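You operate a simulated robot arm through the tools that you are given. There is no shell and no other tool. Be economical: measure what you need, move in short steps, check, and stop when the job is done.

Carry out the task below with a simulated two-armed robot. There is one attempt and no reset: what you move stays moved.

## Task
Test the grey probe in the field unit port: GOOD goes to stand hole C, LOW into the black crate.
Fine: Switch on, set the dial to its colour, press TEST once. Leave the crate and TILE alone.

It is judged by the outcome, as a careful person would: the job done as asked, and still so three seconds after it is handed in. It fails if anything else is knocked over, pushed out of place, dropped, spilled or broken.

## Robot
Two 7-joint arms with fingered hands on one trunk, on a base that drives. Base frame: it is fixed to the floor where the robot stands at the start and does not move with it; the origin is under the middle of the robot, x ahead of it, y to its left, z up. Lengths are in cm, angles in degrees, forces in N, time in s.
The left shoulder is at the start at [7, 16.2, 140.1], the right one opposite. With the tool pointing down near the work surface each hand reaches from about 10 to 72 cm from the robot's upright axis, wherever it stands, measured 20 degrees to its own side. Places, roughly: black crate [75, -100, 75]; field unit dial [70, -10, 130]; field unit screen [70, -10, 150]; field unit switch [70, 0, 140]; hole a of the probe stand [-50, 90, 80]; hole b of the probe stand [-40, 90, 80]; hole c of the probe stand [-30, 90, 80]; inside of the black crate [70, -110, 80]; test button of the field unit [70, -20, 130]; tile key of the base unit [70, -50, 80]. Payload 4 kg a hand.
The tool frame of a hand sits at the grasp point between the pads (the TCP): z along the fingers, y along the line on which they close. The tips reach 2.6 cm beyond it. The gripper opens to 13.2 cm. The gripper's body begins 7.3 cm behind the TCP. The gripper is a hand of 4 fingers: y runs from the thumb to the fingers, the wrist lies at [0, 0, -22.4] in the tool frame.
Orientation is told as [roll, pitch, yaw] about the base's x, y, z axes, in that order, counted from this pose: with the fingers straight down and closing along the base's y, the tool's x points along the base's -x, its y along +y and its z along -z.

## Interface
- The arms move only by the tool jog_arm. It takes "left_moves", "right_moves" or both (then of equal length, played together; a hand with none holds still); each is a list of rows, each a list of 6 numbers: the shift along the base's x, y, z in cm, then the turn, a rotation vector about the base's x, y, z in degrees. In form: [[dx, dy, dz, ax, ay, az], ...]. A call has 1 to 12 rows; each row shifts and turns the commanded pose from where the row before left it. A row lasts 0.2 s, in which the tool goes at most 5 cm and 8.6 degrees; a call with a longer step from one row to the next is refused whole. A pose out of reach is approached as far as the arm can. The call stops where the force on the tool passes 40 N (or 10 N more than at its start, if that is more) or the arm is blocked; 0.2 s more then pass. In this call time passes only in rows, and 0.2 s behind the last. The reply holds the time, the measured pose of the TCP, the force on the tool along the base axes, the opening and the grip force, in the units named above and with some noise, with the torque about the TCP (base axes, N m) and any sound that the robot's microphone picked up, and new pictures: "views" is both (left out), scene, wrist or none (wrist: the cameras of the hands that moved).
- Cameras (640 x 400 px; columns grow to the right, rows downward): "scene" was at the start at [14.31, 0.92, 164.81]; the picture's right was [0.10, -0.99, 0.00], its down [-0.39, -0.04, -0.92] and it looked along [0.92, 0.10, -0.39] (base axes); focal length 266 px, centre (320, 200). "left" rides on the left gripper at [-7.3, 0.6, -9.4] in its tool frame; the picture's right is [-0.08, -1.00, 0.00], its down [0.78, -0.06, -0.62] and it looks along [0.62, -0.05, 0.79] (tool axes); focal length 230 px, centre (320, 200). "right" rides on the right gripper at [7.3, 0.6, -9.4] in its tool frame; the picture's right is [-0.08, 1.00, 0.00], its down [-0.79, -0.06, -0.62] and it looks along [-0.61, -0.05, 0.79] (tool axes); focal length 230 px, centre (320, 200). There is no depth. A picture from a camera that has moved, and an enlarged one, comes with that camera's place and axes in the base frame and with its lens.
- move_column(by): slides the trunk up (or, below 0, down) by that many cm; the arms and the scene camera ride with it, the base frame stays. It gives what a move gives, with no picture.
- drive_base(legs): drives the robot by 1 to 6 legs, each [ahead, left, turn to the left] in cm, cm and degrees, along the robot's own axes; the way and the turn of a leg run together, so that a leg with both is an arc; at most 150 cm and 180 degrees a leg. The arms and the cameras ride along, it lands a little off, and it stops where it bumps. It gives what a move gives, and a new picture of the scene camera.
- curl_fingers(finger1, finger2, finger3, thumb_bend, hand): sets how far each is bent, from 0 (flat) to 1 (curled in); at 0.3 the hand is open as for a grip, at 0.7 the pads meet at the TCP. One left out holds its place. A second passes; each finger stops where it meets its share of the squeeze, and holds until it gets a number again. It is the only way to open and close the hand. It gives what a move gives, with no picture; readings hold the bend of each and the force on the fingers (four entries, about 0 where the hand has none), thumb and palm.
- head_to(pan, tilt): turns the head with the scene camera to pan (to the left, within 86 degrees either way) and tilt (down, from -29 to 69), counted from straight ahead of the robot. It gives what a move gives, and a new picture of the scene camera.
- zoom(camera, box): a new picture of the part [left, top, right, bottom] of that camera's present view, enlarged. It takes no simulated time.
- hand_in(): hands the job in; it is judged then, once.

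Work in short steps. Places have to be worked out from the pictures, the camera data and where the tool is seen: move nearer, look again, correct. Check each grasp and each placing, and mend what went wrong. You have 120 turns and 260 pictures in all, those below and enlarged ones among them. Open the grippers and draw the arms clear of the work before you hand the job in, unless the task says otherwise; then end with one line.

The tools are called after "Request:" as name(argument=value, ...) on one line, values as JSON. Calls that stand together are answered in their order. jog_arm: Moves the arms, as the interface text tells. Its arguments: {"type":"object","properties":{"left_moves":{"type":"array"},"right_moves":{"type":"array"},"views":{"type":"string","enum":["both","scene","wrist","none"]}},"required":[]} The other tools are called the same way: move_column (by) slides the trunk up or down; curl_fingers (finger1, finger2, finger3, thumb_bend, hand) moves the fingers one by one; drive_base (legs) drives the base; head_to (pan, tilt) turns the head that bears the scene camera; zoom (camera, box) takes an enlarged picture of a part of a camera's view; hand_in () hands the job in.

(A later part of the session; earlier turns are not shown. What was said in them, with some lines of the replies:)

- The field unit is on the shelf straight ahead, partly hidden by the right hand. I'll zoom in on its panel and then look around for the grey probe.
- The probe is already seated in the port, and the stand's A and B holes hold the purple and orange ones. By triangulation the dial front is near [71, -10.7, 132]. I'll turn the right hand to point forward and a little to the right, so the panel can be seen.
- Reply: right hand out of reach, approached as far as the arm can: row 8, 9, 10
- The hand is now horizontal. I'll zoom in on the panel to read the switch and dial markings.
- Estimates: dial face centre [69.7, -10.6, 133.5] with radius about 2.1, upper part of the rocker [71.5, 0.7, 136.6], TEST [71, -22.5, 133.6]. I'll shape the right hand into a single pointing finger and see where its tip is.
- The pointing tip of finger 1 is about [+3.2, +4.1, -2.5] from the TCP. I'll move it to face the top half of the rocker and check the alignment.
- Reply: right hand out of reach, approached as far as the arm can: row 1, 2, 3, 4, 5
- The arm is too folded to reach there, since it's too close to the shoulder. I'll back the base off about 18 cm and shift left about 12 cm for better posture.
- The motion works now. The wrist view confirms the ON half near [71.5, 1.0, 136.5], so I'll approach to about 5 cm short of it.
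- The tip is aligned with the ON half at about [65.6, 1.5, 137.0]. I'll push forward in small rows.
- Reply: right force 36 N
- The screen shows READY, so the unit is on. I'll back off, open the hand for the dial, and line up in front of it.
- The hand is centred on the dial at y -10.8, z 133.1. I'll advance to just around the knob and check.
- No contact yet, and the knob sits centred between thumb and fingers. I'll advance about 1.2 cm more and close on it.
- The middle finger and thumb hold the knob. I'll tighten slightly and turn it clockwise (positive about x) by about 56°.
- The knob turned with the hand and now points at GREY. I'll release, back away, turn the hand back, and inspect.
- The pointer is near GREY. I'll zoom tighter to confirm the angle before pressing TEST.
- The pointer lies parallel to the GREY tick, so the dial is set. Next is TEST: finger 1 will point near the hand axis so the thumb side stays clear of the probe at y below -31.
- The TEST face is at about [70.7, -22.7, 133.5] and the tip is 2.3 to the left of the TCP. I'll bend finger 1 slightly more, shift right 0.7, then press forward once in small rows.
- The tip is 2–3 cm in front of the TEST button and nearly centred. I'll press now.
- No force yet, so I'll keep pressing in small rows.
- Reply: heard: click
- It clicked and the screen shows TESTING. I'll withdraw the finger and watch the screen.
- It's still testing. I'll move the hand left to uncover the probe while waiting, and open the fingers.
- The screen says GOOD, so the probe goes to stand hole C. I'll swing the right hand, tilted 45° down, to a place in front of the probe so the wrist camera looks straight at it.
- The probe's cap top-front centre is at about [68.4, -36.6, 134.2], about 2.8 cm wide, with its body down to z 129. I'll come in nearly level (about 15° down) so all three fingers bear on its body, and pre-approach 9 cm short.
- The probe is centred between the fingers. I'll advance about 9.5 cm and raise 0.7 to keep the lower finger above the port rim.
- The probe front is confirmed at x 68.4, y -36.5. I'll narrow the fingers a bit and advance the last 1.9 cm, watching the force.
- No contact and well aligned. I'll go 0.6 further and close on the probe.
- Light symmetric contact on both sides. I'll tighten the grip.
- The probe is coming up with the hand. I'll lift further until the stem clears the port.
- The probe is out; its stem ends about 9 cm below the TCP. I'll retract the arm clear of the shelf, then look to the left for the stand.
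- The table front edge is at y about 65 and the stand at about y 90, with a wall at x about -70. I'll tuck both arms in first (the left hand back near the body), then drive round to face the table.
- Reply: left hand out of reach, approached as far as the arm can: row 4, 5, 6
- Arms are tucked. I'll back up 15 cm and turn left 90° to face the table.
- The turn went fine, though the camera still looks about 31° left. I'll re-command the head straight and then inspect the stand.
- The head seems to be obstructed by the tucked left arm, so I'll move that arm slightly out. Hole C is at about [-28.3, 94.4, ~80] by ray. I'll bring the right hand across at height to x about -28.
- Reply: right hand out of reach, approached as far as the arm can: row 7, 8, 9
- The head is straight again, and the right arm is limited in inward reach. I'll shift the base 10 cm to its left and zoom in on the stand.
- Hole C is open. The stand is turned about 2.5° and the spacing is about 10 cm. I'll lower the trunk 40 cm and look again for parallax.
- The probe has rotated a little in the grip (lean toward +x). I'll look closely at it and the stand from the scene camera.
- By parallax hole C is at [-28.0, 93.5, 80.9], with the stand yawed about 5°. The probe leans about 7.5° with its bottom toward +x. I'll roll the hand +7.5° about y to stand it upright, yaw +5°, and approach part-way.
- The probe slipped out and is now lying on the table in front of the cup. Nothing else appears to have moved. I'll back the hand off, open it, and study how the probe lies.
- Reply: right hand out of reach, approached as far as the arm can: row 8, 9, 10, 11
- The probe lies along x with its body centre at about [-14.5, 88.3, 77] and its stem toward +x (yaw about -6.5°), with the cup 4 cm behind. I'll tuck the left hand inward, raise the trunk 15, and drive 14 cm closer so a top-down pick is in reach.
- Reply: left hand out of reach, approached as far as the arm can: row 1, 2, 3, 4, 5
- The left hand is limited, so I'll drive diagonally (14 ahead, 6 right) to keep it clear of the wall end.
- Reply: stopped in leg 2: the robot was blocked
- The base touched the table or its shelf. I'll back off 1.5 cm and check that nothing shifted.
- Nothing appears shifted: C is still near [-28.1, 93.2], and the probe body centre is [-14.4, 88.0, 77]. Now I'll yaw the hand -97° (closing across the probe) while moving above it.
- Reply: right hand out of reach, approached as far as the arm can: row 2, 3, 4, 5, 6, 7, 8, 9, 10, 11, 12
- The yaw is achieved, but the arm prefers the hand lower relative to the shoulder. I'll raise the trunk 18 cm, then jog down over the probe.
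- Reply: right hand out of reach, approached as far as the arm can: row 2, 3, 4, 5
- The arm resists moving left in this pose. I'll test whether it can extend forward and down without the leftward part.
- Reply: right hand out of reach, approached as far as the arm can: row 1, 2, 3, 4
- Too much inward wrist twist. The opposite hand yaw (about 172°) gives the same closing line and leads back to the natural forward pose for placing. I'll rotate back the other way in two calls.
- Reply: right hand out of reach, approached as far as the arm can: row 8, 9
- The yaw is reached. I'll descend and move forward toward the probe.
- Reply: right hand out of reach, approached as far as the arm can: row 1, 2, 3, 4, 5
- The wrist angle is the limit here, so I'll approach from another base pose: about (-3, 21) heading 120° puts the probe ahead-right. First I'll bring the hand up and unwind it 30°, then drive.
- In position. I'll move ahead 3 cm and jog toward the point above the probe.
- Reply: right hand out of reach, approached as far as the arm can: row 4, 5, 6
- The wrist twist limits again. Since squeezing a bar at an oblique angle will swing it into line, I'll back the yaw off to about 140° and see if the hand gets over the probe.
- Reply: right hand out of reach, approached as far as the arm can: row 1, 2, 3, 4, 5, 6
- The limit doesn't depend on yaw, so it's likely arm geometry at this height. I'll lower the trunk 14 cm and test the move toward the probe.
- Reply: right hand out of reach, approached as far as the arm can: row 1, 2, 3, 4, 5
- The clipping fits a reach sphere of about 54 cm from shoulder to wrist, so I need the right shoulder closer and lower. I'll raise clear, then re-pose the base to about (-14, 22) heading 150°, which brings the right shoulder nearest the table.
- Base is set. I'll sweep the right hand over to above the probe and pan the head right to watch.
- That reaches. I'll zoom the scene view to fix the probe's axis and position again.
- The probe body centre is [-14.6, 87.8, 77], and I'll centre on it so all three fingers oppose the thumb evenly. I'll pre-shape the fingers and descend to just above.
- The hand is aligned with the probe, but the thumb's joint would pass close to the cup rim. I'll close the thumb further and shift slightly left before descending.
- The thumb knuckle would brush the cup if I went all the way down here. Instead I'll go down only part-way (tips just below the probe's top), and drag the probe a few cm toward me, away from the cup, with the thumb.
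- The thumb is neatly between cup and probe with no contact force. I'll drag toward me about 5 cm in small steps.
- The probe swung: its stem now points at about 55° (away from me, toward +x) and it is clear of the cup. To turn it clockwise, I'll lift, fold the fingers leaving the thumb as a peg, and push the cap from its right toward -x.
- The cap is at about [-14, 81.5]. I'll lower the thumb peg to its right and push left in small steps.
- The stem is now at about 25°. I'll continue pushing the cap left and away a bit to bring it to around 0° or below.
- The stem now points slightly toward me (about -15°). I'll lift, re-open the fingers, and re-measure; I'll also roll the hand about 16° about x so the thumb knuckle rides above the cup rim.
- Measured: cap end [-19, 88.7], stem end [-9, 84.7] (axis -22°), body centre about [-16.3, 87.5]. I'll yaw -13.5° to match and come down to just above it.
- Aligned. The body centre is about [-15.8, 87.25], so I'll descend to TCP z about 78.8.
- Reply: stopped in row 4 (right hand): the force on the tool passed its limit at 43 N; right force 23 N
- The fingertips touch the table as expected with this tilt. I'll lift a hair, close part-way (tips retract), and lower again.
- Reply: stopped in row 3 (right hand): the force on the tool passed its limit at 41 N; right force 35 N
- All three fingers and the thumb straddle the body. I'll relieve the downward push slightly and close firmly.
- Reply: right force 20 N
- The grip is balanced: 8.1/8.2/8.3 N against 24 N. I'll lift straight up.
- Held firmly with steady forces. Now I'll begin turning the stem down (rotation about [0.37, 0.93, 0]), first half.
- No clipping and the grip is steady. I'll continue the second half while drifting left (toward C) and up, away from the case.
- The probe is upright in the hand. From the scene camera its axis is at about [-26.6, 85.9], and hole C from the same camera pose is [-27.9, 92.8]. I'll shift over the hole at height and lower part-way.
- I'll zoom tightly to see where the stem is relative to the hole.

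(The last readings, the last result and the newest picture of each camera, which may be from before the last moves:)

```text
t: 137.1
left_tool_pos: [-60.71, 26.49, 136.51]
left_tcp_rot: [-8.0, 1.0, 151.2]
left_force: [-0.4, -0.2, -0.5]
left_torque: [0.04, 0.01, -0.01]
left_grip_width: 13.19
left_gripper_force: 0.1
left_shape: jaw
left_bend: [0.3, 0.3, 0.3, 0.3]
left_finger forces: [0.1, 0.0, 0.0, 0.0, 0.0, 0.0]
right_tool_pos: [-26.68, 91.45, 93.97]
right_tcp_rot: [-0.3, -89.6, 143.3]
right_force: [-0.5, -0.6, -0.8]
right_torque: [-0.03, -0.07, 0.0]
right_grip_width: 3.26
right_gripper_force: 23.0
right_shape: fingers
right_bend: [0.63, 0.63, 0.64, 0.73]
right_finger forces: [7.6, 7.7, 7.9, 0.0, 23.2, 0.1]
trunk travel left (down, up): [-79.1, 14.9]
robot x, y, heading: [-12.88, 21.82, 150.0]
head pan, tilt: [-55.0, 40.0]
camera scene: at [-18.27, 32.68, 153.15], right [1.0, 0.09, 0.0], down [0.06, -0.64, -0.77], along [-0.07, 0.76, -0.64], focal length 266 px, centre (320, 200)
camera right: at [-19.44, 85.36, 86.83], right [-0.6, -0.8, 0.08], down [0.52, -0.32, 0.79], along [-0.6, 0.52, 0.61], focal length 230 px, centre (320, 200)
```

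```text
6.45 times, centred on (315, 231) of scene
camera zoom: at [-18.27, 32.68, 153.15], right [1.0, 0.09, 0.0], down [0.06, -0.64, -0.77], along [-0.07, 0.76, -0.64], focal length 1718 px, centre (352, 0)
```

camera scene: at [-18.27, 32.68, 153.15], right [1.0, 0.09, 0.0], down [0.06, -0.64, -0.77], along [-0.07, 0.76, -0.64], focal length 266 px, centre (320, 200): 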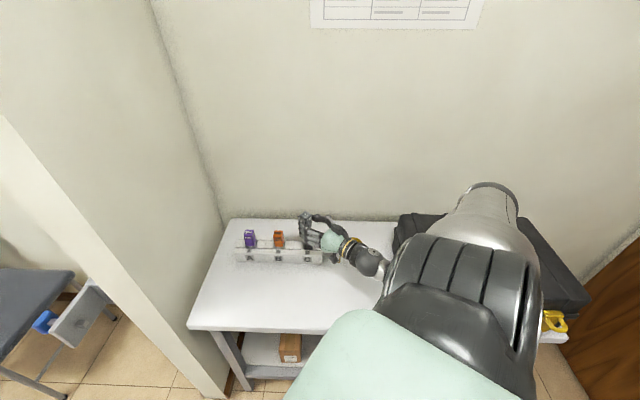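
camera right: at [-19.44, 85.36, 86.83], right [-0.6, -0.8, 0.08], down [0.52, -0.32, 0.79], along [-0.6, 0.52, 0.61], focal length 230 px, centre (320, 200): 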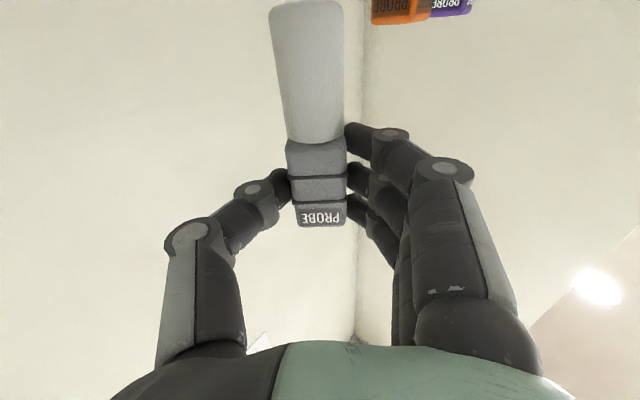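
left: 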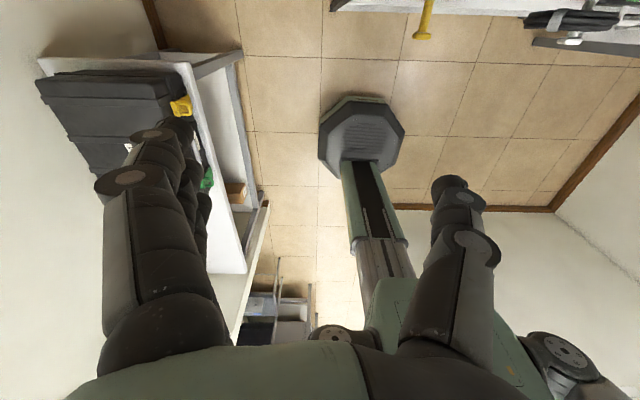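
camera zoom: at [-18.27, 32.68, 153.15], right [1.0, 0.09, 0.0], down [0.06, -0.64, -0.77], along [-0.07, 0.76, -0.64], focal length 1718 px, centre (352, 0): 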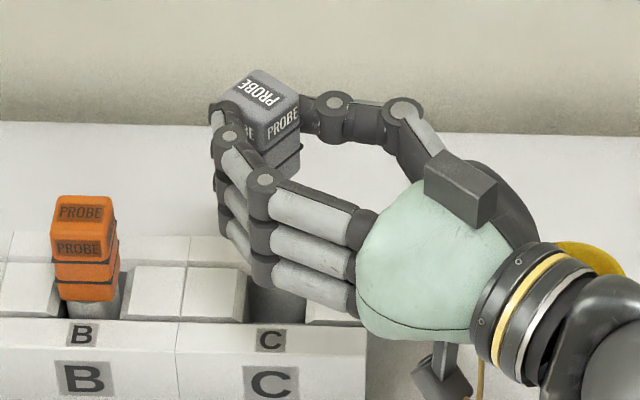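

The probe axis is at about [-28.2, 92.3], so I need a nudge of +0.2, +0.5. I'll nudge and lower gently while watching forces.

Request:
jog_arm(right_moves=[[0.2, 0.5, -1, 0, 0, 0], [0, 0, -1, 0, 0, 0], [0, 0, -1, 0, 0, 0], [0, 0, -0.7, 0, 0, 0], [0, 0, -0.7, 0, 0, 0]])

Request:
zoom(camera="scene", box=[290, 205, 340, 267])

```text
t: 138.3
left_tool_pos: [-60.74, 26.63, 136.55]
left_tcp_rot: [-8.0, 0.9, 151.2]
left_force: [0.3, -0.7, -0.5]
left_torque: [-0.01, -0.04, -0.02]
left_grip_width: 13.2
left_gripper_force: 0.0
left_shape: jaw
left_bend: [0.3, 0.3, 0.3, 0.3]
left_finger forces: [0.1, 0.0, 0.1, 0.0, 0.1, 0.0]
right_tool_pos: [-26.41, 91.94, 89.47]
right_tcp_rot: [-3.8, -89.5, 146.6]
right_force: [1.4, -0.2, -0.8]
right_torque: [0.0, -0.02, -0.02]
right_grip_width: 3.28
right_gripper_force: 23.3
right_shape: fingers
right_bend: [0.63, 0.63, 0.64, 0.73]
right_finger forces: [7.6, 7.7, 7.9, 0.0, 23.2, 0.0]
trunk travel left (down, up): [-79.1, 14.9]
robot x, y, heading: [-13.33, 21.61, 150.2]
head pan, tilt: [-55.0, 40.0]
camera scene: at [-18.29, 32.69, 153.15], right [1.0, 0.09, 0.0], down [0.06, -0.64, -0.77], along [-0.07, 0.76, -0.64], focal length 266 px, centre (320, 200)
camera right: at [-19.25, 85.85, 82.37], right [-0.6, -0.79, 0.08], down [0.52, -0.32, 0.79], along [-0.6, 0.52, 0.61], focal length 230 px, centre (320, 200)
```

scene: 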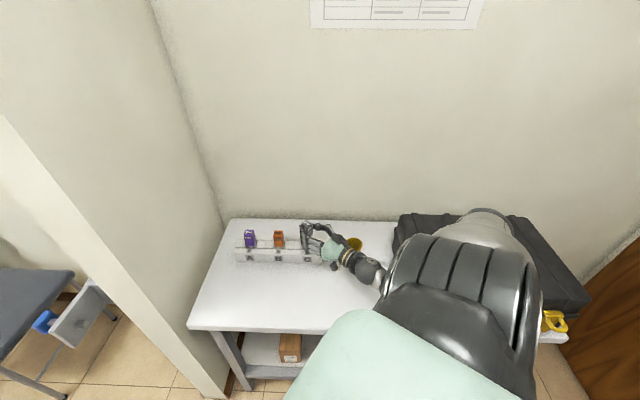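
right: 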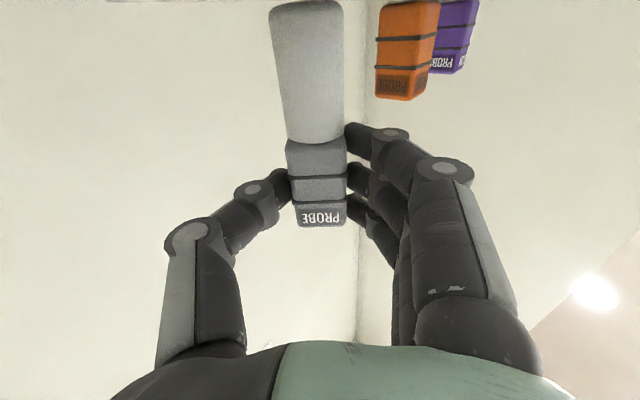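

```text
6.45 times, centred on (315, 236) of scene
camera zoom: at [-18.29, 32.69, 153.15], right [1.0, 0.09, 0.0], down [0.06, -0.64, -0.77], along [-0.07, 0.76, -0.64], focal length 1718 px, centre (352, -32)
```

zoom: 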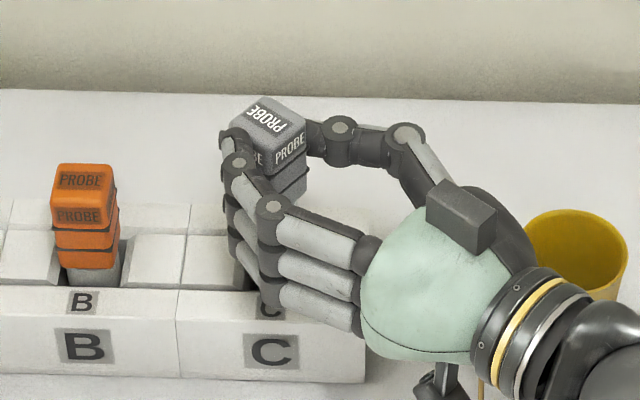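

The cap is centred over C. The stem leans about 2° (bottom toward me-left), so I'll correct that with a small rotation and keep lowering gently.

Request:
jog_arm(right_moves=[[0.05, 0.1, 0, 1.6, -1.2, 0], [0, 0, -0.6, 0, 0, 0], [0, 0, -0.6, 0, 0, 0], [0, 0, -0.6, 0, 0, 0]], views="none")

Request:
zoom(camera="scene", box=[290, 205, 340, 267])

Request:
zoom(camera="right", box=[180, 0, 500, 200])

```text
t: 139.3
left_tool_pos: [-61.0, 26.49, 136.43]
left_tcp_rot: [-8.2, 1.1, 151.4]
left_force: [0.0, 0.6, 0.8]
left_torque: [0.01, 0.0, -0.01]
left_grip_width: 13.18
left_gripper_force: 0.1
left_shape: jaw
left_bend: [0.3, 0.3, 0.3, 0.3]
left_finger forces: [0.0, 0.1, 0.0, 0.1, 0.1, 0.1]
right_tool_pos: [-26.94, 91.92, 87.92]
right_tcp_rot: [-81.0, -87.7, -136.1]
right_force: [-0.1, 0.6, -2.1]
right_torque: [0.0, -0.05, -0.03]
right_grip_width: 3.29
right_gripper_force: 22.6
right_shape: fingers
right_bend: [0.63, 0.63, 0.64, 0.73]
right_finger forces: [7.5, 7.6, 8.0, 0.0, 23.4, 0.0]
trunk travel left (down, up): [-79.1, 14.9]
robot x, y, heading: [-13.39, 21.96, 150.2]
head pan, tilt: [-55.0, 40.0]
```

```text
6.45 times, centred on (315, 236) of scene
camera zoom: at [-18.68, 32.55, 153.18], right [1.0, 0.09, 0.0], down [0.06, -0.64, -0.77], along [-0.07, 0.76, -0.64], focal length 1718 px, centre (352, -32)
```

zoom: 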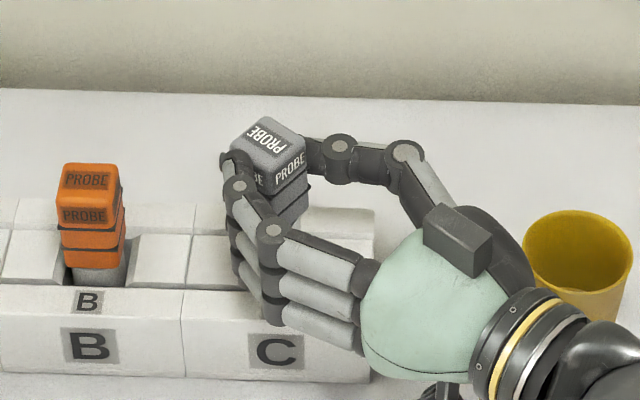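

```text
2.00 times, centred on (340, 100) of right
camera zoom: at [-19.39, 86.2, 80.77], right [-0.6, -0.8, 0.04], down [0.51, -0.34, 0.79], along [-0.62, 0.5, 0.61], focal length 460 px, centre (280, 400)
```

zoom: 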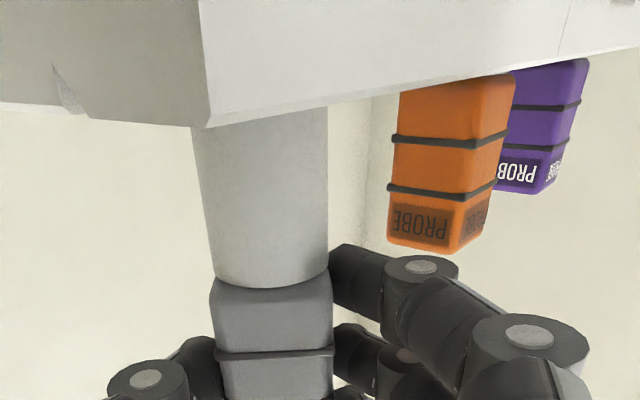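

The stem is behind the front wall with no contact force, but the pose reading wobbled. I'll settle briefly and re-check.

Request:
jog_arm(right_moves=[[0, 0, 0, 0, 0, 0], [0, 0, 0, 0, 0, 0], [0, 0, 0, 0, 0, 0]], views="none")

Request:
zoom(camera="scene", box=[290, 205, 340, 267])

```text
t: 140.1
left_tool_pos: [-61.12, 26.55, 136.43]
left_tcp_rot: [-8.1, 1.0, 151.2]
left_force: [-0.2, -0.3, 0.2]
left_torque: [0.01, 0.04, -0.01]
left_grip_width: 13.19
left_gripper_force: 0.1
left_shape: jaw
left_bend: [0.3, 0.3, 0.3, 0.3]
left_finger forces: [0.0, 0.1, 0.1, 0.1, 0.1, 0.1]
right_tool_pos: [-26.77, 92.07, 87.89]
right_tcp_rot: [-78.2, -87.9, -138.8]
right_force: [0.4, -0.7, -1.1]
right_torque: [-0.04, -0.07, -0.01]
right_grip_width: 3.3
right_gripper_force: 22.7
right_shape: fingers
right_bend: [0.63, 0.63, 0.64, 0.73]
right_finger forces: [7.4, 7.8, 7.9, 0.1, 23.3, 0.1]
trunk travel left (down, up): [-79.1, 14.9]
robot x, y, heading: [-13.22, 22.1, 150.0]
head pan, tilt: [-55.0, 40.0]
```

```text
6.45 times, centred on (315, 236) of scene
camera zoom: at [-18.78, 32.58, 153.15], right [1.0, 0.09, 0.0], down [0.06, -0.64, -0.77], along [-0.07, 0.76, -0.64], focal length 1718 px, centre (352, -32)
```

zoom: 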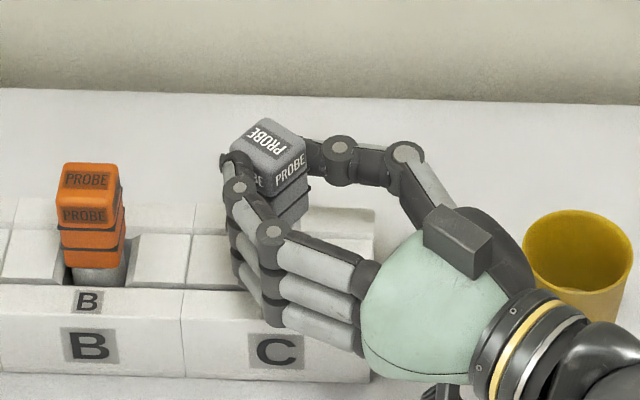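

Comparing with the seated orange probe (cap top z 87.6), mine is about 3 cm above seat and aligned within about 0.2 cm. I'll nudge +0.15 x and continue lowering with force checks.

Request:
jog_arm(right_moves=[[0.15, 0, -0.5, 0, 0, 0], [0, 0, -0.5, 0, 0, 0], [0, 0, -0.5, 0, 0, 0]], views="wrist")

Request:
zoom(camera="scene", box=[290, 205, 340, 267])

```text
t: 140.9
left_tool_pos: [-61.7, 26.23, 136.29]
left_tcp_rot: [-8.4, 1.2, 151.3]
left_force: [0.6, 0.4, -0.5]
left_torque: [-0.01, 0.0, 0.03]
left_grip_width: 13.19
left_gripper_force: 0.1
left_shape: jaw
left_bend: [0.3, 0.3, 0.3, 0.3]
left_finger forces: [0.0, 0.1, 0.1, 0.0, 0.0, 0.0]
right_tool_pos: [-27.12, 91.96, 86.52]
right_tcp_rot: [-79.7, -87.5, -137.4]
right_force: [4.4, 0.6, -0.4]
right_torque: [0.05, -0.25, -0.07]
right_grip_width: 3.21
right_gripper_force: 23.8
right_shape: fingers
right_bend: [0.64, 0.63, 0.63, 0.73]
right_finger forces: [7.6, 6.9, 7.4, 0.1, 24.9, 0.1]
trunk travel left (down, up): [-79.1, 14.9]
robot x, y, heading: [-13.41, 21.56, 150.0]
head pan, tilt: [-55.0, 40.0]
camera right: at [-19.61, 86.16, 79.45], right [-0.6, -0.8, 0.03], down [0.5, -0.35, 0.79], along [-0.62, 0.49, 0.61], focal length 230 px, centre (320, 200)
```

right: 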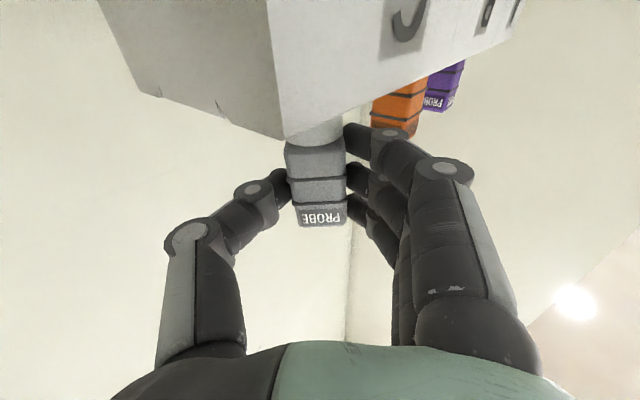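

```text
6.45 times, centred on (315, 236) of scene
camera zoom: at [-19.36, 32.28, 153.19], right [1.0, 0.09, 0.01], down [0.06, -0.64, -0.77], along [-0.06, 0.76, -0.64], focal length 1718 px, centre (352, -32)
```

zoom: 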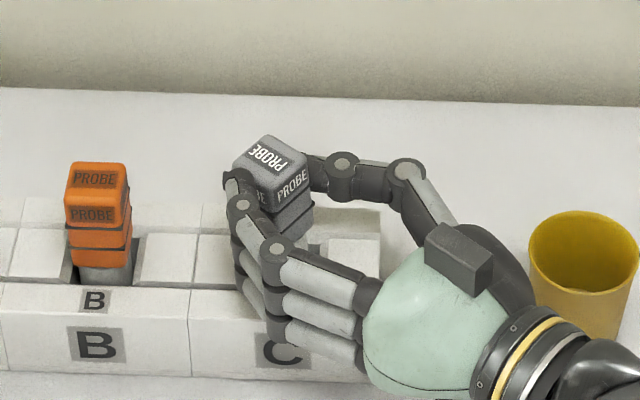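

The base is being nudged toward -x as I lower; part of the arm may be leaning on the case. I'll look right before going further.

Request:
head_to(pan=-75, tilt=48)

```text
t: 141.7
left_tool_pos: [-61.69, 26.29, 136.12]
left_tcp_rot: [-8.4, 1.3, 151.2]
left_force: [0.3, -0.8, -0.2]
left_torque: [0.02, -0.02, -0.02]
left_grip_width: 13.19
left_gripper_force: 0.0
left_shape: jaw
left_bend: [0.3, 0.3, 0.3, 0.3]
left_finger forces: [0.1, 0.1, 0.1, 0.0, 0.0, 0.1]
right_tool_pos: [-27.05, 91.91, 86.5]
right_tcp_rot: [-79.9, -87.5, -137.2]
right_force: [4.1, 0.4, 1.6]
right_torque: [0.01, -0.2, -0.05]
right_grip_width: 3.25
right_gripper_force: 23.4
right_shape: fingers
right_bend: [0.64, 0.63, 0.63, 0.73]
right_finger forces: [7.7, 7.0, 7.4, 0.0, 24.9, 0.0]
trunk travel left (down, up): [-79.1, 14.9]
robot x, y, heading: [-13.35, 21.54, 150.4]
head pan, tilt: [-75.0, 48.0]
camera scene: at [-16.63, 31.42, 152.02], right [0.97, -0.26, 0.01], down [-0.19, -0.72, -0.67], along [0.18, 0.65, -0.74], focal length 266 px, centre (320, 200)
```

scene: 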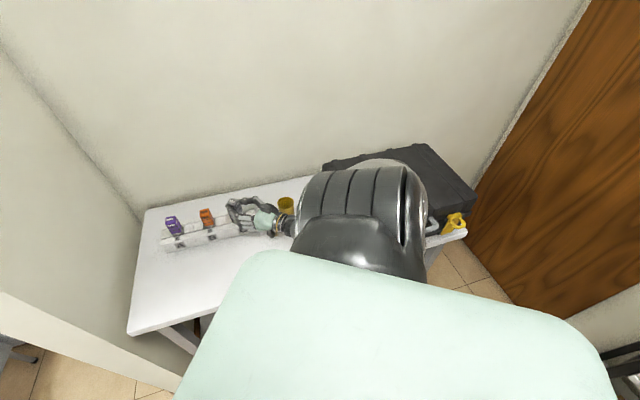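

I can't see the elbow, but the stem is already over 2 cm in the hole with only 4 N sideways load. I'll relieve that load slightly and then release so it drops the last bit into its seat.

Request:
jog_arm(right_moves=[[0.3, 0, 0, 0, 0, 0], [0.2, 0, -0.1, 0, 0, 0]], views="wrist")

Request:
head_to(pan=-55, tilt=40)

Request:
zoom(camera="scene", box=[290, 205, 340, 267])

```text
t: 142.3
left_tool_pos: [-62.05, 26.29, 136.01]
left_tcp_rot: [-8.4, 1.4, 151.3]
left_force: [-0.4, -1.0, 0.0]
left_torque: [0.0, -0.02, 0.0]
left_grip_width: 13.18
left_gripper_force: 0.1
left_shape: jaw
left_bend: [0.3, 0.3, 0.3, 0.3]
left_finger forces: [0.0, 0.1, 0.1, 0.0, 0.1, 0.1]
right_tool_pos: [-26.99, 92.23, 86.59]
right_tcp_rot: [-82.8, -87.4, -134.1]
right_force: [2.6, -1.4, -1.9]
right_torque: [-0.13, -0.16, 0.0]
right_grip_width: 3.26
right_gripper_force: 23.3
right_shape: fingers
right_bend: [0.64, 0.63, 0.63, 0.74]
right_finger forces: [9.0, 7.8, 6.8, 0.0, 23.9, 0.0]
trunk travel left (down, up): [-79.1, 14.9]
robot x, y, heading: [-13.24, 21.76, 150.1]
head pan, tilt: [-75.0, 48.0]
camera right: at [-19.56, 86.4, 79.41], right [-0.6, -0.8, 0.03], down [0.5, -0.35, 0.79], along [-0.62, 0.49, 0.61], focal length 230 px, centre (320, 200)
```

right: 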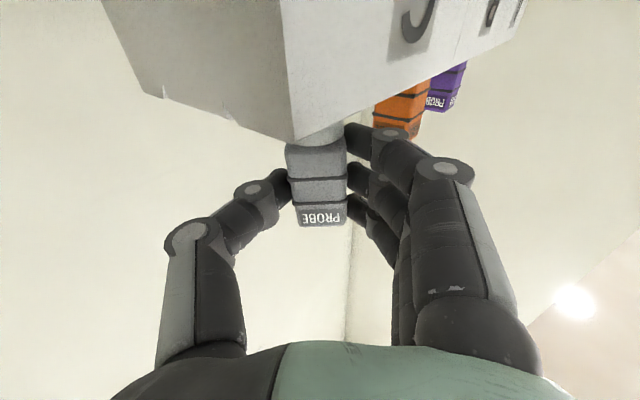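

```text
t: 143.1
left_tool_pos: [-61.99, 26.22, 136.01]
left_tcp_rot: [-8.4, 1.3, 151.2]
left_force: [-0.9, -0.2, 0.6]
left_torque: [-0.02, 0.01, 0.0]
left_grip_width: 13.19
left_gripper_force: 0.1
left_shape: jaw
left_bend: [0.3, 0.3, 0.3, 0.3]
left_finger forces: [0.0, 0.1, 0.0, 0.0, 0.0, 0.1]
right_tool_pos: [-27.05, 92.17, 86.56]
right_tcp_rot: [-83.1, -87.5, -133.9]
right_force: [3.2, -1.9, -0.5]
right_torque: [-0.09, -0.16, -0.02]
right_grip_width: 3.24
right_gripper_force: 23.8
right_shape: fingers
right_bend: [0.64, 0.63, 0.63, 0.74]
right_finger forces: [8.7, 7.6, 7.0, 0.1, 24.1, 0.1]
trunk travel left (down, up): [-79.1, 14.9]
robot x, y, heading: [-13.17, 21.74, 150.4]
head pan, tilt: [-55.0, 40.0]
camera scene: at [-19.79, 32.39, 153.11], right [1.0, 0.09, 0.01], down [0.07, -0.64, -0.77], along [-0.06, 0.76, -0.64], focal length 266 px, centre (320, 200)
```

scene: 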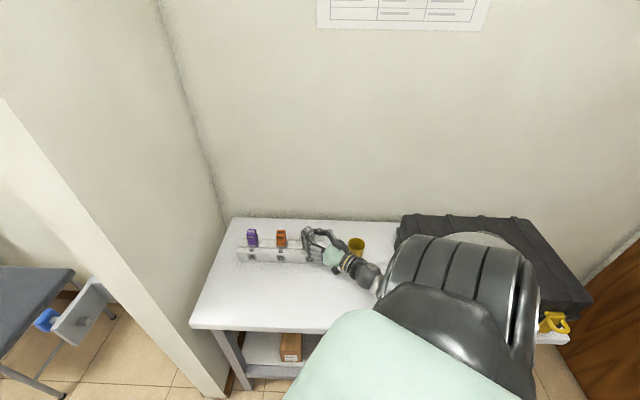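

```text
6.45 times, centred on (315, 236) of scene
camera zoom: at [-19.79, 32.39, 153.11], right [1.0, 0.09, 0.01], down [0.07, -0.64, -0.77], along [-0.06, 0.76, -0.64], focal length 1718 px, centre (352, -32)
```

zoom: 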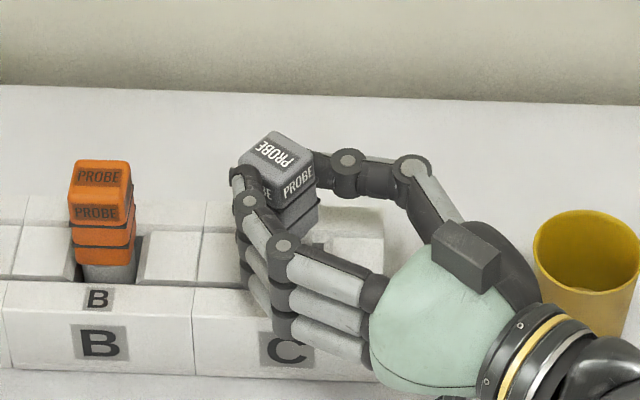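

The stem bottom (about z 78.8) is 2 cm below the stand's top with no vertical load, so it's inside hole C. I'll release gently.

Request:
curl_fingers(hand="right", finger1=0.59, finger2=0.59, finger3=0.59, thumb_bend=0.6)

Request:
zoom(camera="scene", box=[290, 205, 340, 267])

Request:
zoom(camera="right", box=[120, 60, 520, 310])

```text
t: 144.1
left_tool_pos: [-61.93, 26.25, 135.97]
left_tcp_rot: [-8.3, 1.5, 151.3]
left_force: [0.3, 0.7, 1.3]
left_torque: [0.01, 0.02, 0.0]
left_grip_width: 13.18
left_gripper_force: 0.1
left_shape: jaw
left_bend: [0.3, 0.3, 0.3, 0.3]
left_finger forces: [0.1, 0.0, 0.1, 0.0, 0.1, 0.0]
right_tool_pos: [-27.0, 92.24, 86.53]
right_tcp_rot: [-82.8, -87.5, -134.2]
right_force: [-0.1, 0.5, 0.4]
right_torque: [-0.02, -0.01, -0.03]
right_grip_width: 4.08
right_gripper_force: 0.3
right_shape: fingers
right_bend: [0.59, 0.59, 0.59, 0.6]
right_finger forces: [0.0, 0.1, 0.0, 0.0, 0.1, 0.0]
trunk travel left (down, up): [-79.1, 14.9]
robot x, y, heading: [-13.18, 21.56, 150.3]
head pan, tilt: [-55.0, 40.0]
```

```text
6.45 times, centred on (315, 236) of scene
camera zoom: at [-19.79, 32.38, 153.12], right [1.0, 0.09, 0.01], down [0.07, -0.64, -0.77], along [-0.06, 0.76, -0.64], focal length 1718 px, centre (352, -32)
```

zoom: 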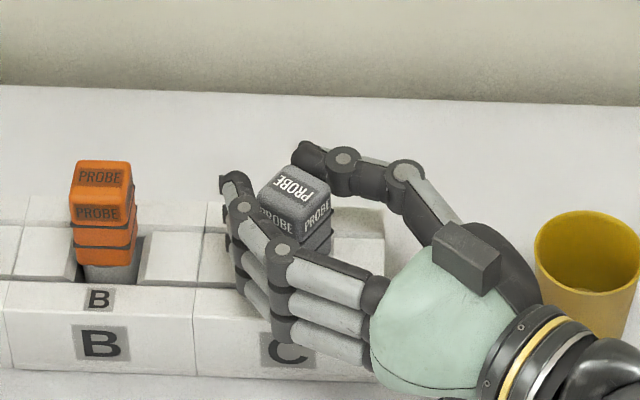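

```text
1.60 times, centred on (320, 185) of right
camera zoom: at [-19.59, 86.32, 79.36], right [-0.6, -0.8, 0.03], down [0.51, -0.35, 0.79], along [-0.62, 0.49, 0.61], focal length 368 px, centre (320, 224)
```

zoom: 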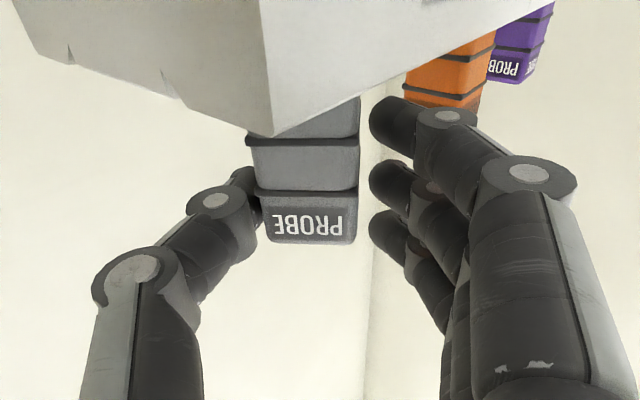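

The probe dropped upright into hole C. I'll open the hand a bit more and withdraw straight back, then up.

Request:
curl_fingers(hand="right", finger1=0.48, finger2=0.48, finger3=0.48, thumb_bend=0.48)

Request:
jog_arm(right_moves=[[0.8, -0.6, 0, 0, 0, 0], [0.8, -0.6, 0, 0, 0, 0], [1.2, -0.9, 0, 0, 0, 0], [1.5, -1.1, 0.3, 0, 0, 0], [1.5, -1.1, 0.5, 0, 0, 0]])

```text
t: 145.1
left_tool_pos: [-62.01, 26.25, 136.11]
left_tcp_rot: [-8.4, 1.4, 151.4]
left_force: [0.2, 0.3, 0.0]
left_torque: [0.01, 0.0, -0.02]
left_grip_width: 13.18
left_gripper_force: 0.1
left_shape: jaw
left_bend: [0.3, 0.3, 0.3, 0.3]
left_finger forces: [0.0, 0.0, 0.0, 0.0, 0.1, 0.0]
right_tool_pos: [-27.06, 92.12, 86.43]
right_tcp_rot: [-82.0, -87.5, -134.9]
right_force: [0.2, 0.6, -0.7]
right_torque: [-0.01, 0.03, -0.01]
right_grip_width: 7.65
right_gripper_force: 0.0
right_shape: fingers
right_bend: [0.48, 0.48, 0.48, 0.48]
right_finger forces: [0.1, 0.0, 0.1, 0.0, 0.0, 0.1]
trunk travel left (down, up): [-79.1, 14.9]
robot x, y, heading: [-13.29, 21.54, 150.2]
head pan, tilt: [-55.0, 40.0]
```

```text
t: 146.5
left_tool_pos: [-61.6, 24.82, 136.38]
left_tcp_rot: [-8.3, 1.0, 155.8]
left_force: [0.8, -0.2, 0.9]
left_torque: [0.09, 0.11, 0.02]
left_grip_width: 13.19
left_gripper_force: 0.0
left_shape: jaw
left_bend: [0.3, 0.3, 0.3, 0.3]
left_finger forces: [0.0, 0.0, 0.1, 0.0, 0.0, 0.1]
right_tool_pos: [-27.56, 89.51, 88.75]
right_tcp_rot: [-152.1, -87.6, -60.3]
right_force: [0.4, 0.0, 0.6]
right_torque: [-0.05, -0.03, -0.02]
right_grip_width: 7.73
right_gripper_force: 0.0
right_shape: fingers
right_bend: [0.48, 0.48, 0.48, 0.48]
right_finger forces: [0.1, 0.1, 0.0, 0.0, 0.0, 0.0]
trunk travel left (down, up): [-79.1, 14.9]
robot x, y, heading: [-13.4, 24.54, 154.6]
head pan, tilt: [-55.0, 40.0]
stopped in row 5 (right hand): the arm was blocked; the commanded pose is now the measured one
camera scene: at [-19.97, 34.16, 153.2], right [0.99, 0.17, 0.0], down [0.11, -0.63, -0.77], along [-0.13, 0.76, -0.64], focal length 266 px, centre (320, 200)
camera right: at [-19.99, 84.26, 81.21], right [-0.54, -0.84, 0.06], down [0.57, -0.31, 0.76], along [-0.62, 0.44, 0.64], focal length 230 px, centre (320, 200)
```

scene: 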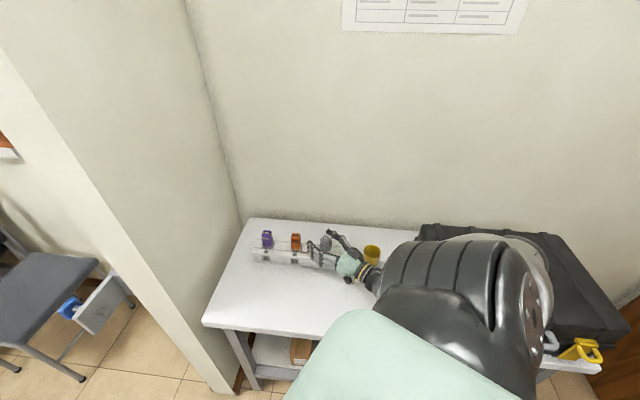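
right: 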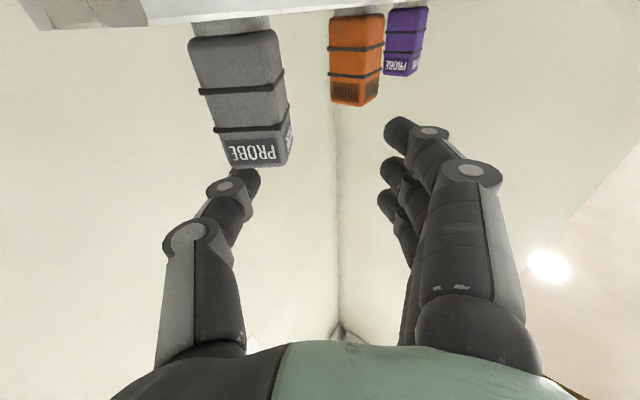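

The arm got blocked; the elbow is probably against the case, and the base swung a little. The probe still stands. I'll raise the trunk, which lifts both the hand and elbow straight up and clear.

Request:
move_column(by=4)

Request:
zoom(camera="scene", box=[230, 200, 640, 390])

```text
t: 147.4
left_tool_pos: [-61.53, 25.76, 140.2]
left_tcp_rot: [-8.1, 1.3, 155.2]
left_force: [-0.3, 0.4, 0.2]
left_torque: [0.01, 0.02, 0.03]
left_grip_width: 13.19
left_gripper_force: 0.1
left_shape: jaw
left_bend: [0.3, 0.3, 0.3, 0.3]
left_finger forces: [0.0, 0.0, 0.0, 0.1, 0.0, 0.0]
right_tool_pos: [-26.17, 89.83, 91.63]
right_tcp_rot: [-120.3, -88.3, -92.8]
right_force: [1.0, -0.6, 0.9]
right_torque: [0.01, 0.0, 0.01]
right_grip_width: 7.74
right_gripper_force: 0.0
right_shape: fingers
right_bend: [0.48, 0.48, 0.48, 0.48]
right_finger forces: [0.0, 0.0, 0.0, 0.0, 0.1, 0.0]
trunk travel left (down, up): [-83.1, 10.9]
robot x, y, heading: [-13.43, 24.49, 154.0]
head pan, tilt: [-55.0, 40.0]
```

```text
1.56 times, centred on (435, 295) of scene
camera zoom: at [-19.8, 34.96, 157.11], right [0.99, 0.16, 0.0], down [0.11, -0.64, -0.76], along [-0.12, 0.76, -0.64], focal length 416 px, centre (140, 52)
```

zoom: 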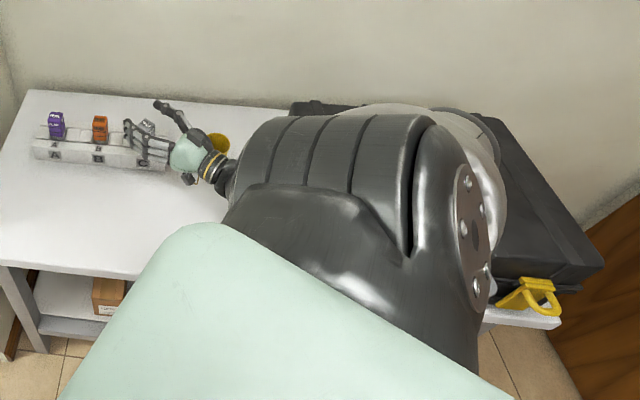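

It's coming free. I'll raise further.

Request:
move_column(by=10)

Request:
zoom(camera="scene", box=[230, 200, 640, 390])

Request:
zoom(camera="right", box=[0, 0, 640, 400])

```text
t: 148.7
left_tool_pos: [-60.78, 25.61, 150.64]
left_tcp_rot: [-8.1, 0.9, 155.3]
left_force: [0.3, 0.4, 0.3]
left_torque: [-0.01, 0.01, 0.0]
left_grip_width: 13.22
left_gripper_force: 0.1
left_shape: jaw
left_bend: [0.3, 0.3, 0.3, 0.3]
left_finger forces: [0.0, 0.0, 0.0, 0.1, 0.0, 0.0]
right_tool_pos: [-25.57, 89.51, 101.81]
right_tcp_rot: [-129.6, -88.4, -83.4]
right_force: [0.0, -0.1, 0.2]
right_torque: [-0.02, 0.02, -0.01]
right_grip_width: 7.7
right_gripper_force: 0.0
right_shape: fingers
right_bend: [0.48, 0.48, 0.48, 0.48]
right_finger forces: [0.0, 0.0, 0.0, 0.0, 0.0, 0.1]
trunk travel left (down, up): [-93.1, 0.9]
robot x, y, heading: [-13.46, 24.08, 154.2]
head pan, tilt: [-55.0, 40.0]
```

```text
1.56 times, centred on (435, 295) of scene
camera zoom: at [-18.92, 34.64, 167.16], right [0.99, 0.16, 0.0], down [0.1, -0.63, -0.77], along [-0.12, 0.76, -0.64], focal length 416 px, centre (140, 52)
```

zoom: 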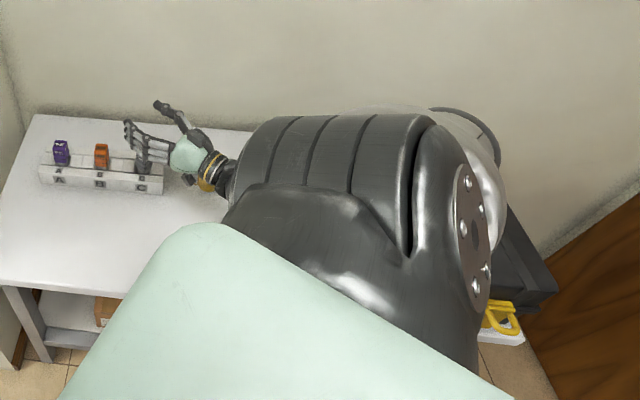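

```text
1.00 times, centred on (320, 200) of right (not enlarged: the box is as wide or as high as the picture)
camera zoom: at [-18.04, 84.29, 94.44], right [-0.54, -0.84, 0.05], down [0.55, -0.31, 0.77], along [-0.63, 0.45, 0.63], focal length 230 px, centre (320, 200)
```

zoom: 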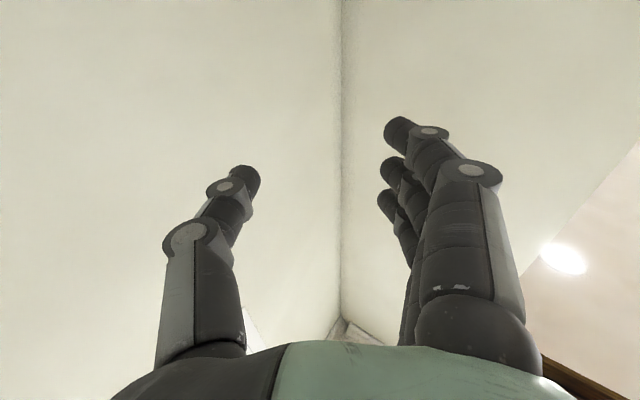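

Clear now. I'll drive the base away from the table and then inspect the stand, the cup and the case.

Request:
drive_base(legs=[[-10, 22, 0], [0, 0, -62]])

Request:
head_to(pan=0, tilt=42)

```text
t: 153.2
left_tool_pos: [-34.98, 42.89, 150.53]
left_tcp_rot: [-8.0, 0.8, 93.4]
left_force: [0.6, -0.3, -0.3]
left_torque: [0.06, -0.01, 0.01]
left_grip_width: 13.19
left_gripper_force: 0.0
left_shape: jaw
left_bend: [0.3, 0.3, 0.3, 0.3]
left_finger forces: [0.0, 0.0, 0.0, 0.1, 0.0, 0.0]
right_tool_pos: [38.06, 41.94, 101.88]
right_tcp_rot: [-128.4, -88.3, -146.6]
right_force: [0.5, -0.3, -0.7]
right_torque: [0.02, -0.01, 0.01]
right_grip_width: 7.72
right_gripper_force: 0.0
right_shape: fingers
right_bend: [0.48, 0.48, 0.48, 0.48]
right_finger forces: [0.1, 0.1, 0.0, 0.0, 0.0, 0.0]
trunk travel left (down, up): [-93.1, 0.9]
robot x, y, heading: [-13.68, 0.29, 92.4]
head pan, tilt: [-55.0, 40.0]
camera scene: at [-7.13, 10.3, 167.15], right [0.61, -0.8, 0.0], down [-0.51, -0.39, -0.77], along [0.61, 0.46, -0.64], focal length 266 px, centre (320, 200)
```

scene: 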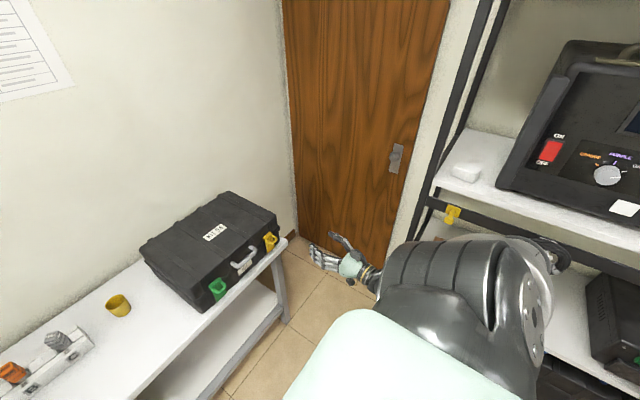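

```text
t: 154.4
left_tool_pos: [-34.92, 42.87, 150.49]
left_tcp_rot: [-8.0, 0.9, 93.4]
left_force: [0.2, -0.3, -0.1]
left_torque: [0.01, 0.0, -0.04]
left_grip_width: 13.19
left_gripper_force: 0.0
left_shape: jaw
left_bend: [0.3, 0.3, 0.3, 0.3]
left_finger forces: [0.0, 0.0, 0.1, 0.0, 0.1, 0.0]
right_tool_pos: [38.09, 42.0, 101.78]
right_tcp_rot: [-128.6, -88.3, -146.2]
right_force: [0.5, -0.4, 0.6]
right_torque: [-0.02, -0.01, 0.0]
right_grip_width: 7.7
right_gripper_force: 0.1
right_shape: fingers
right_bend: [0.48, 0.48, 0.48, 0.48]
right_finger forces: [0.0, 0.0, 0.0, 0.0, 0.0, 0.0]
trunk travel left (down, up): [-93.1, 0.9]
robot x, y, heading: [-13.78, 0.29, 92.6]
head pan, tilt: [0.0, 42.0]
camera scene: at [-14.19, 13.5, 166.86], right [1.0, 0.04, 0.0], down [0.03, -0.67, -0.74], along [-0.03, 0.74, -0.67], focal length 266 px, centre (320, 200)
```

scene: 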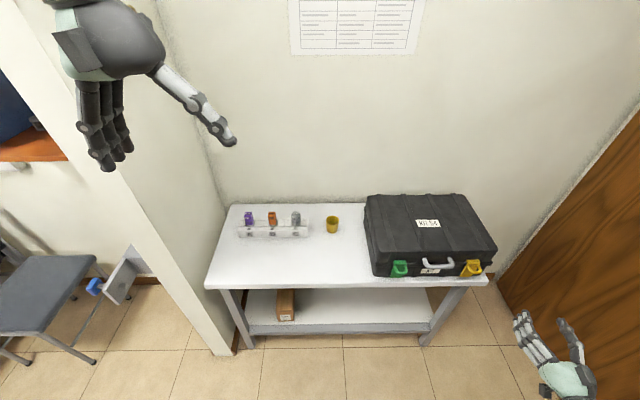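

The case is where it was ([5, 71.5] corner, same angle), and the cup is standing. I'll zoom in on the stand and check the shelf side as well.

Request:
zoom(camera="scene", box=[220, 190, 380, 260])

Request:
head_to(pan=-80, tilt=30)

```text
4.00 times, centred on (300, 225) of scene
camera zoom: at [-14.19, 13.5, 166.86], right [1.0, 0.04, 0.0], down [0.03, -0.67, -0.74], along [-0.03, 0.74, -0.67], focal length 1065 px, centre (400, 100)
```

zoom: 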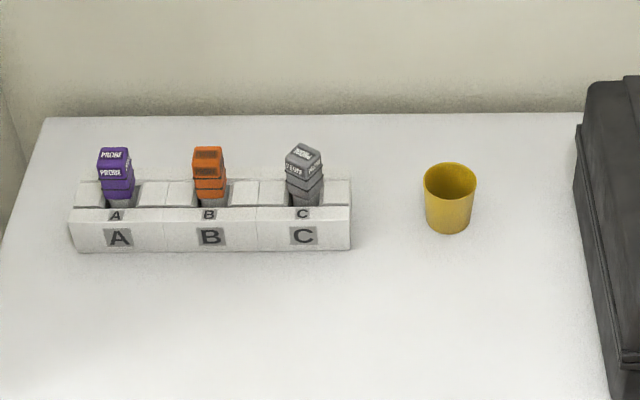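

```text
t: 156.0
left_tool_pos: [-34.91, 42.88, 150.61]
left_tcp_rot: [-8.0, 0.8, 93.4]
left_force: [0.3, 0.2, -0.2]
left_torque: [0.02, -0.01, 0.01]
left_grip_width: 13.19
left_gripper_force: 0.1
left_shape: jaw
left_bend: [0.3, 0.3, 0.3, 0.3]
left_finger forces: [0.0, 0.1, 0.1, 0.0, 0.2, 0.1]
right_tool_pos: [38.22, 42.09, 101.82]
right_tcp_rot: [-128.8, -88.3, -146.2]
right_force: [-0.7, -0.4, -0.1]
right_torque: [-0.01, -0.02, 0.0]
right_grip_width: 7.72
right_gripper_force: 0.0
right_shape: fingers
right_bend: [0.48, 0.48, 0.48, 0.48]
right_finger forces: [0.1, 0.1, 0.1, 0.0, 0.0, 0.0]
trunk travel left (down, up): [-93.1, 0.9]
robot x, y, heading: [-14.0, 0.17, 92.1]
head pan, tilt: [-80.0, 30.0]
camera scene: at [-5.03, 7.07, 168.68], right [0.21, -0.98, 0.0], down [-0.49, -0.11, -0.87], along [0.85, 0.18, -0.5], focal length 266 px, centre (320, 200)
```

scene: 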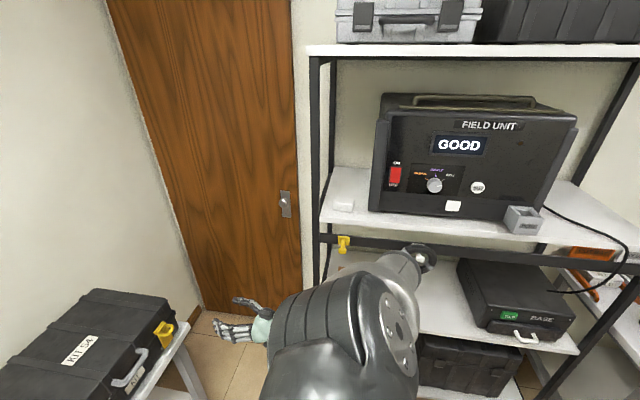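

The grey probe sits upright in hole C at the same height as its neighbours. The unit still shows GOOD, and the cup, case and stand are in place. I'll open the hand fully and hand in.

Request:
curl_fingers(hand="right", finger1=0.3, finger2=0.3, finger3=0.3, thumb_bend=0.3)

Request:
hand_in()

```text
t: 157.0
left_tool_pos: [-34.82, 42.86, 150.61]
left_tcp_rot: [-8.1, 0.9, 93.4]
left_force: [-0.6, -0.1, -0.1]
left_torque: [0.01, 0.0, -0.01]
left_grip_width: 13.17
left_gripper_force: 0.1
left_shape: jaw
left_bend: [0.3, 0.3, 0.3, 0.3]
left_finger forces: [0.0, 0.1, 0.0, 0.1, 0.1, 0.1]
right_tool_pos: [38.14, 42.07, 101.77]
right_tcp_rot: [-128.7, -88.2, -146.2]
right_force: [0.3, 0.1, 0.1]
right_torque: [0.0, 0.01, -0.01]
right_grip_width: 13.59
right_gripper_force: 0.0
right_shape: fingers
right_bend: [0.3, 0.3, 0.3, 0.3]
right_finger forces: [0.0, 0.1, 0.1, 0.0, 0.0, 0.0]
trunk travel left (down, up): [-93.1, 0.9]
robot x, y, heading: [-13.68, -0.1, 92.3]
head pan, tilt: [-80.0, 30.0]
```

```text
The job is handed in.
```

The grey probe tested GOOD (unit switched on, dial on GREY, TEST pressed once) and now stands in stand hole C; on the way it slipped from the hand onto the table once, and I picked it up again, with nothing else visibly moved and the crate and TILE untouched.
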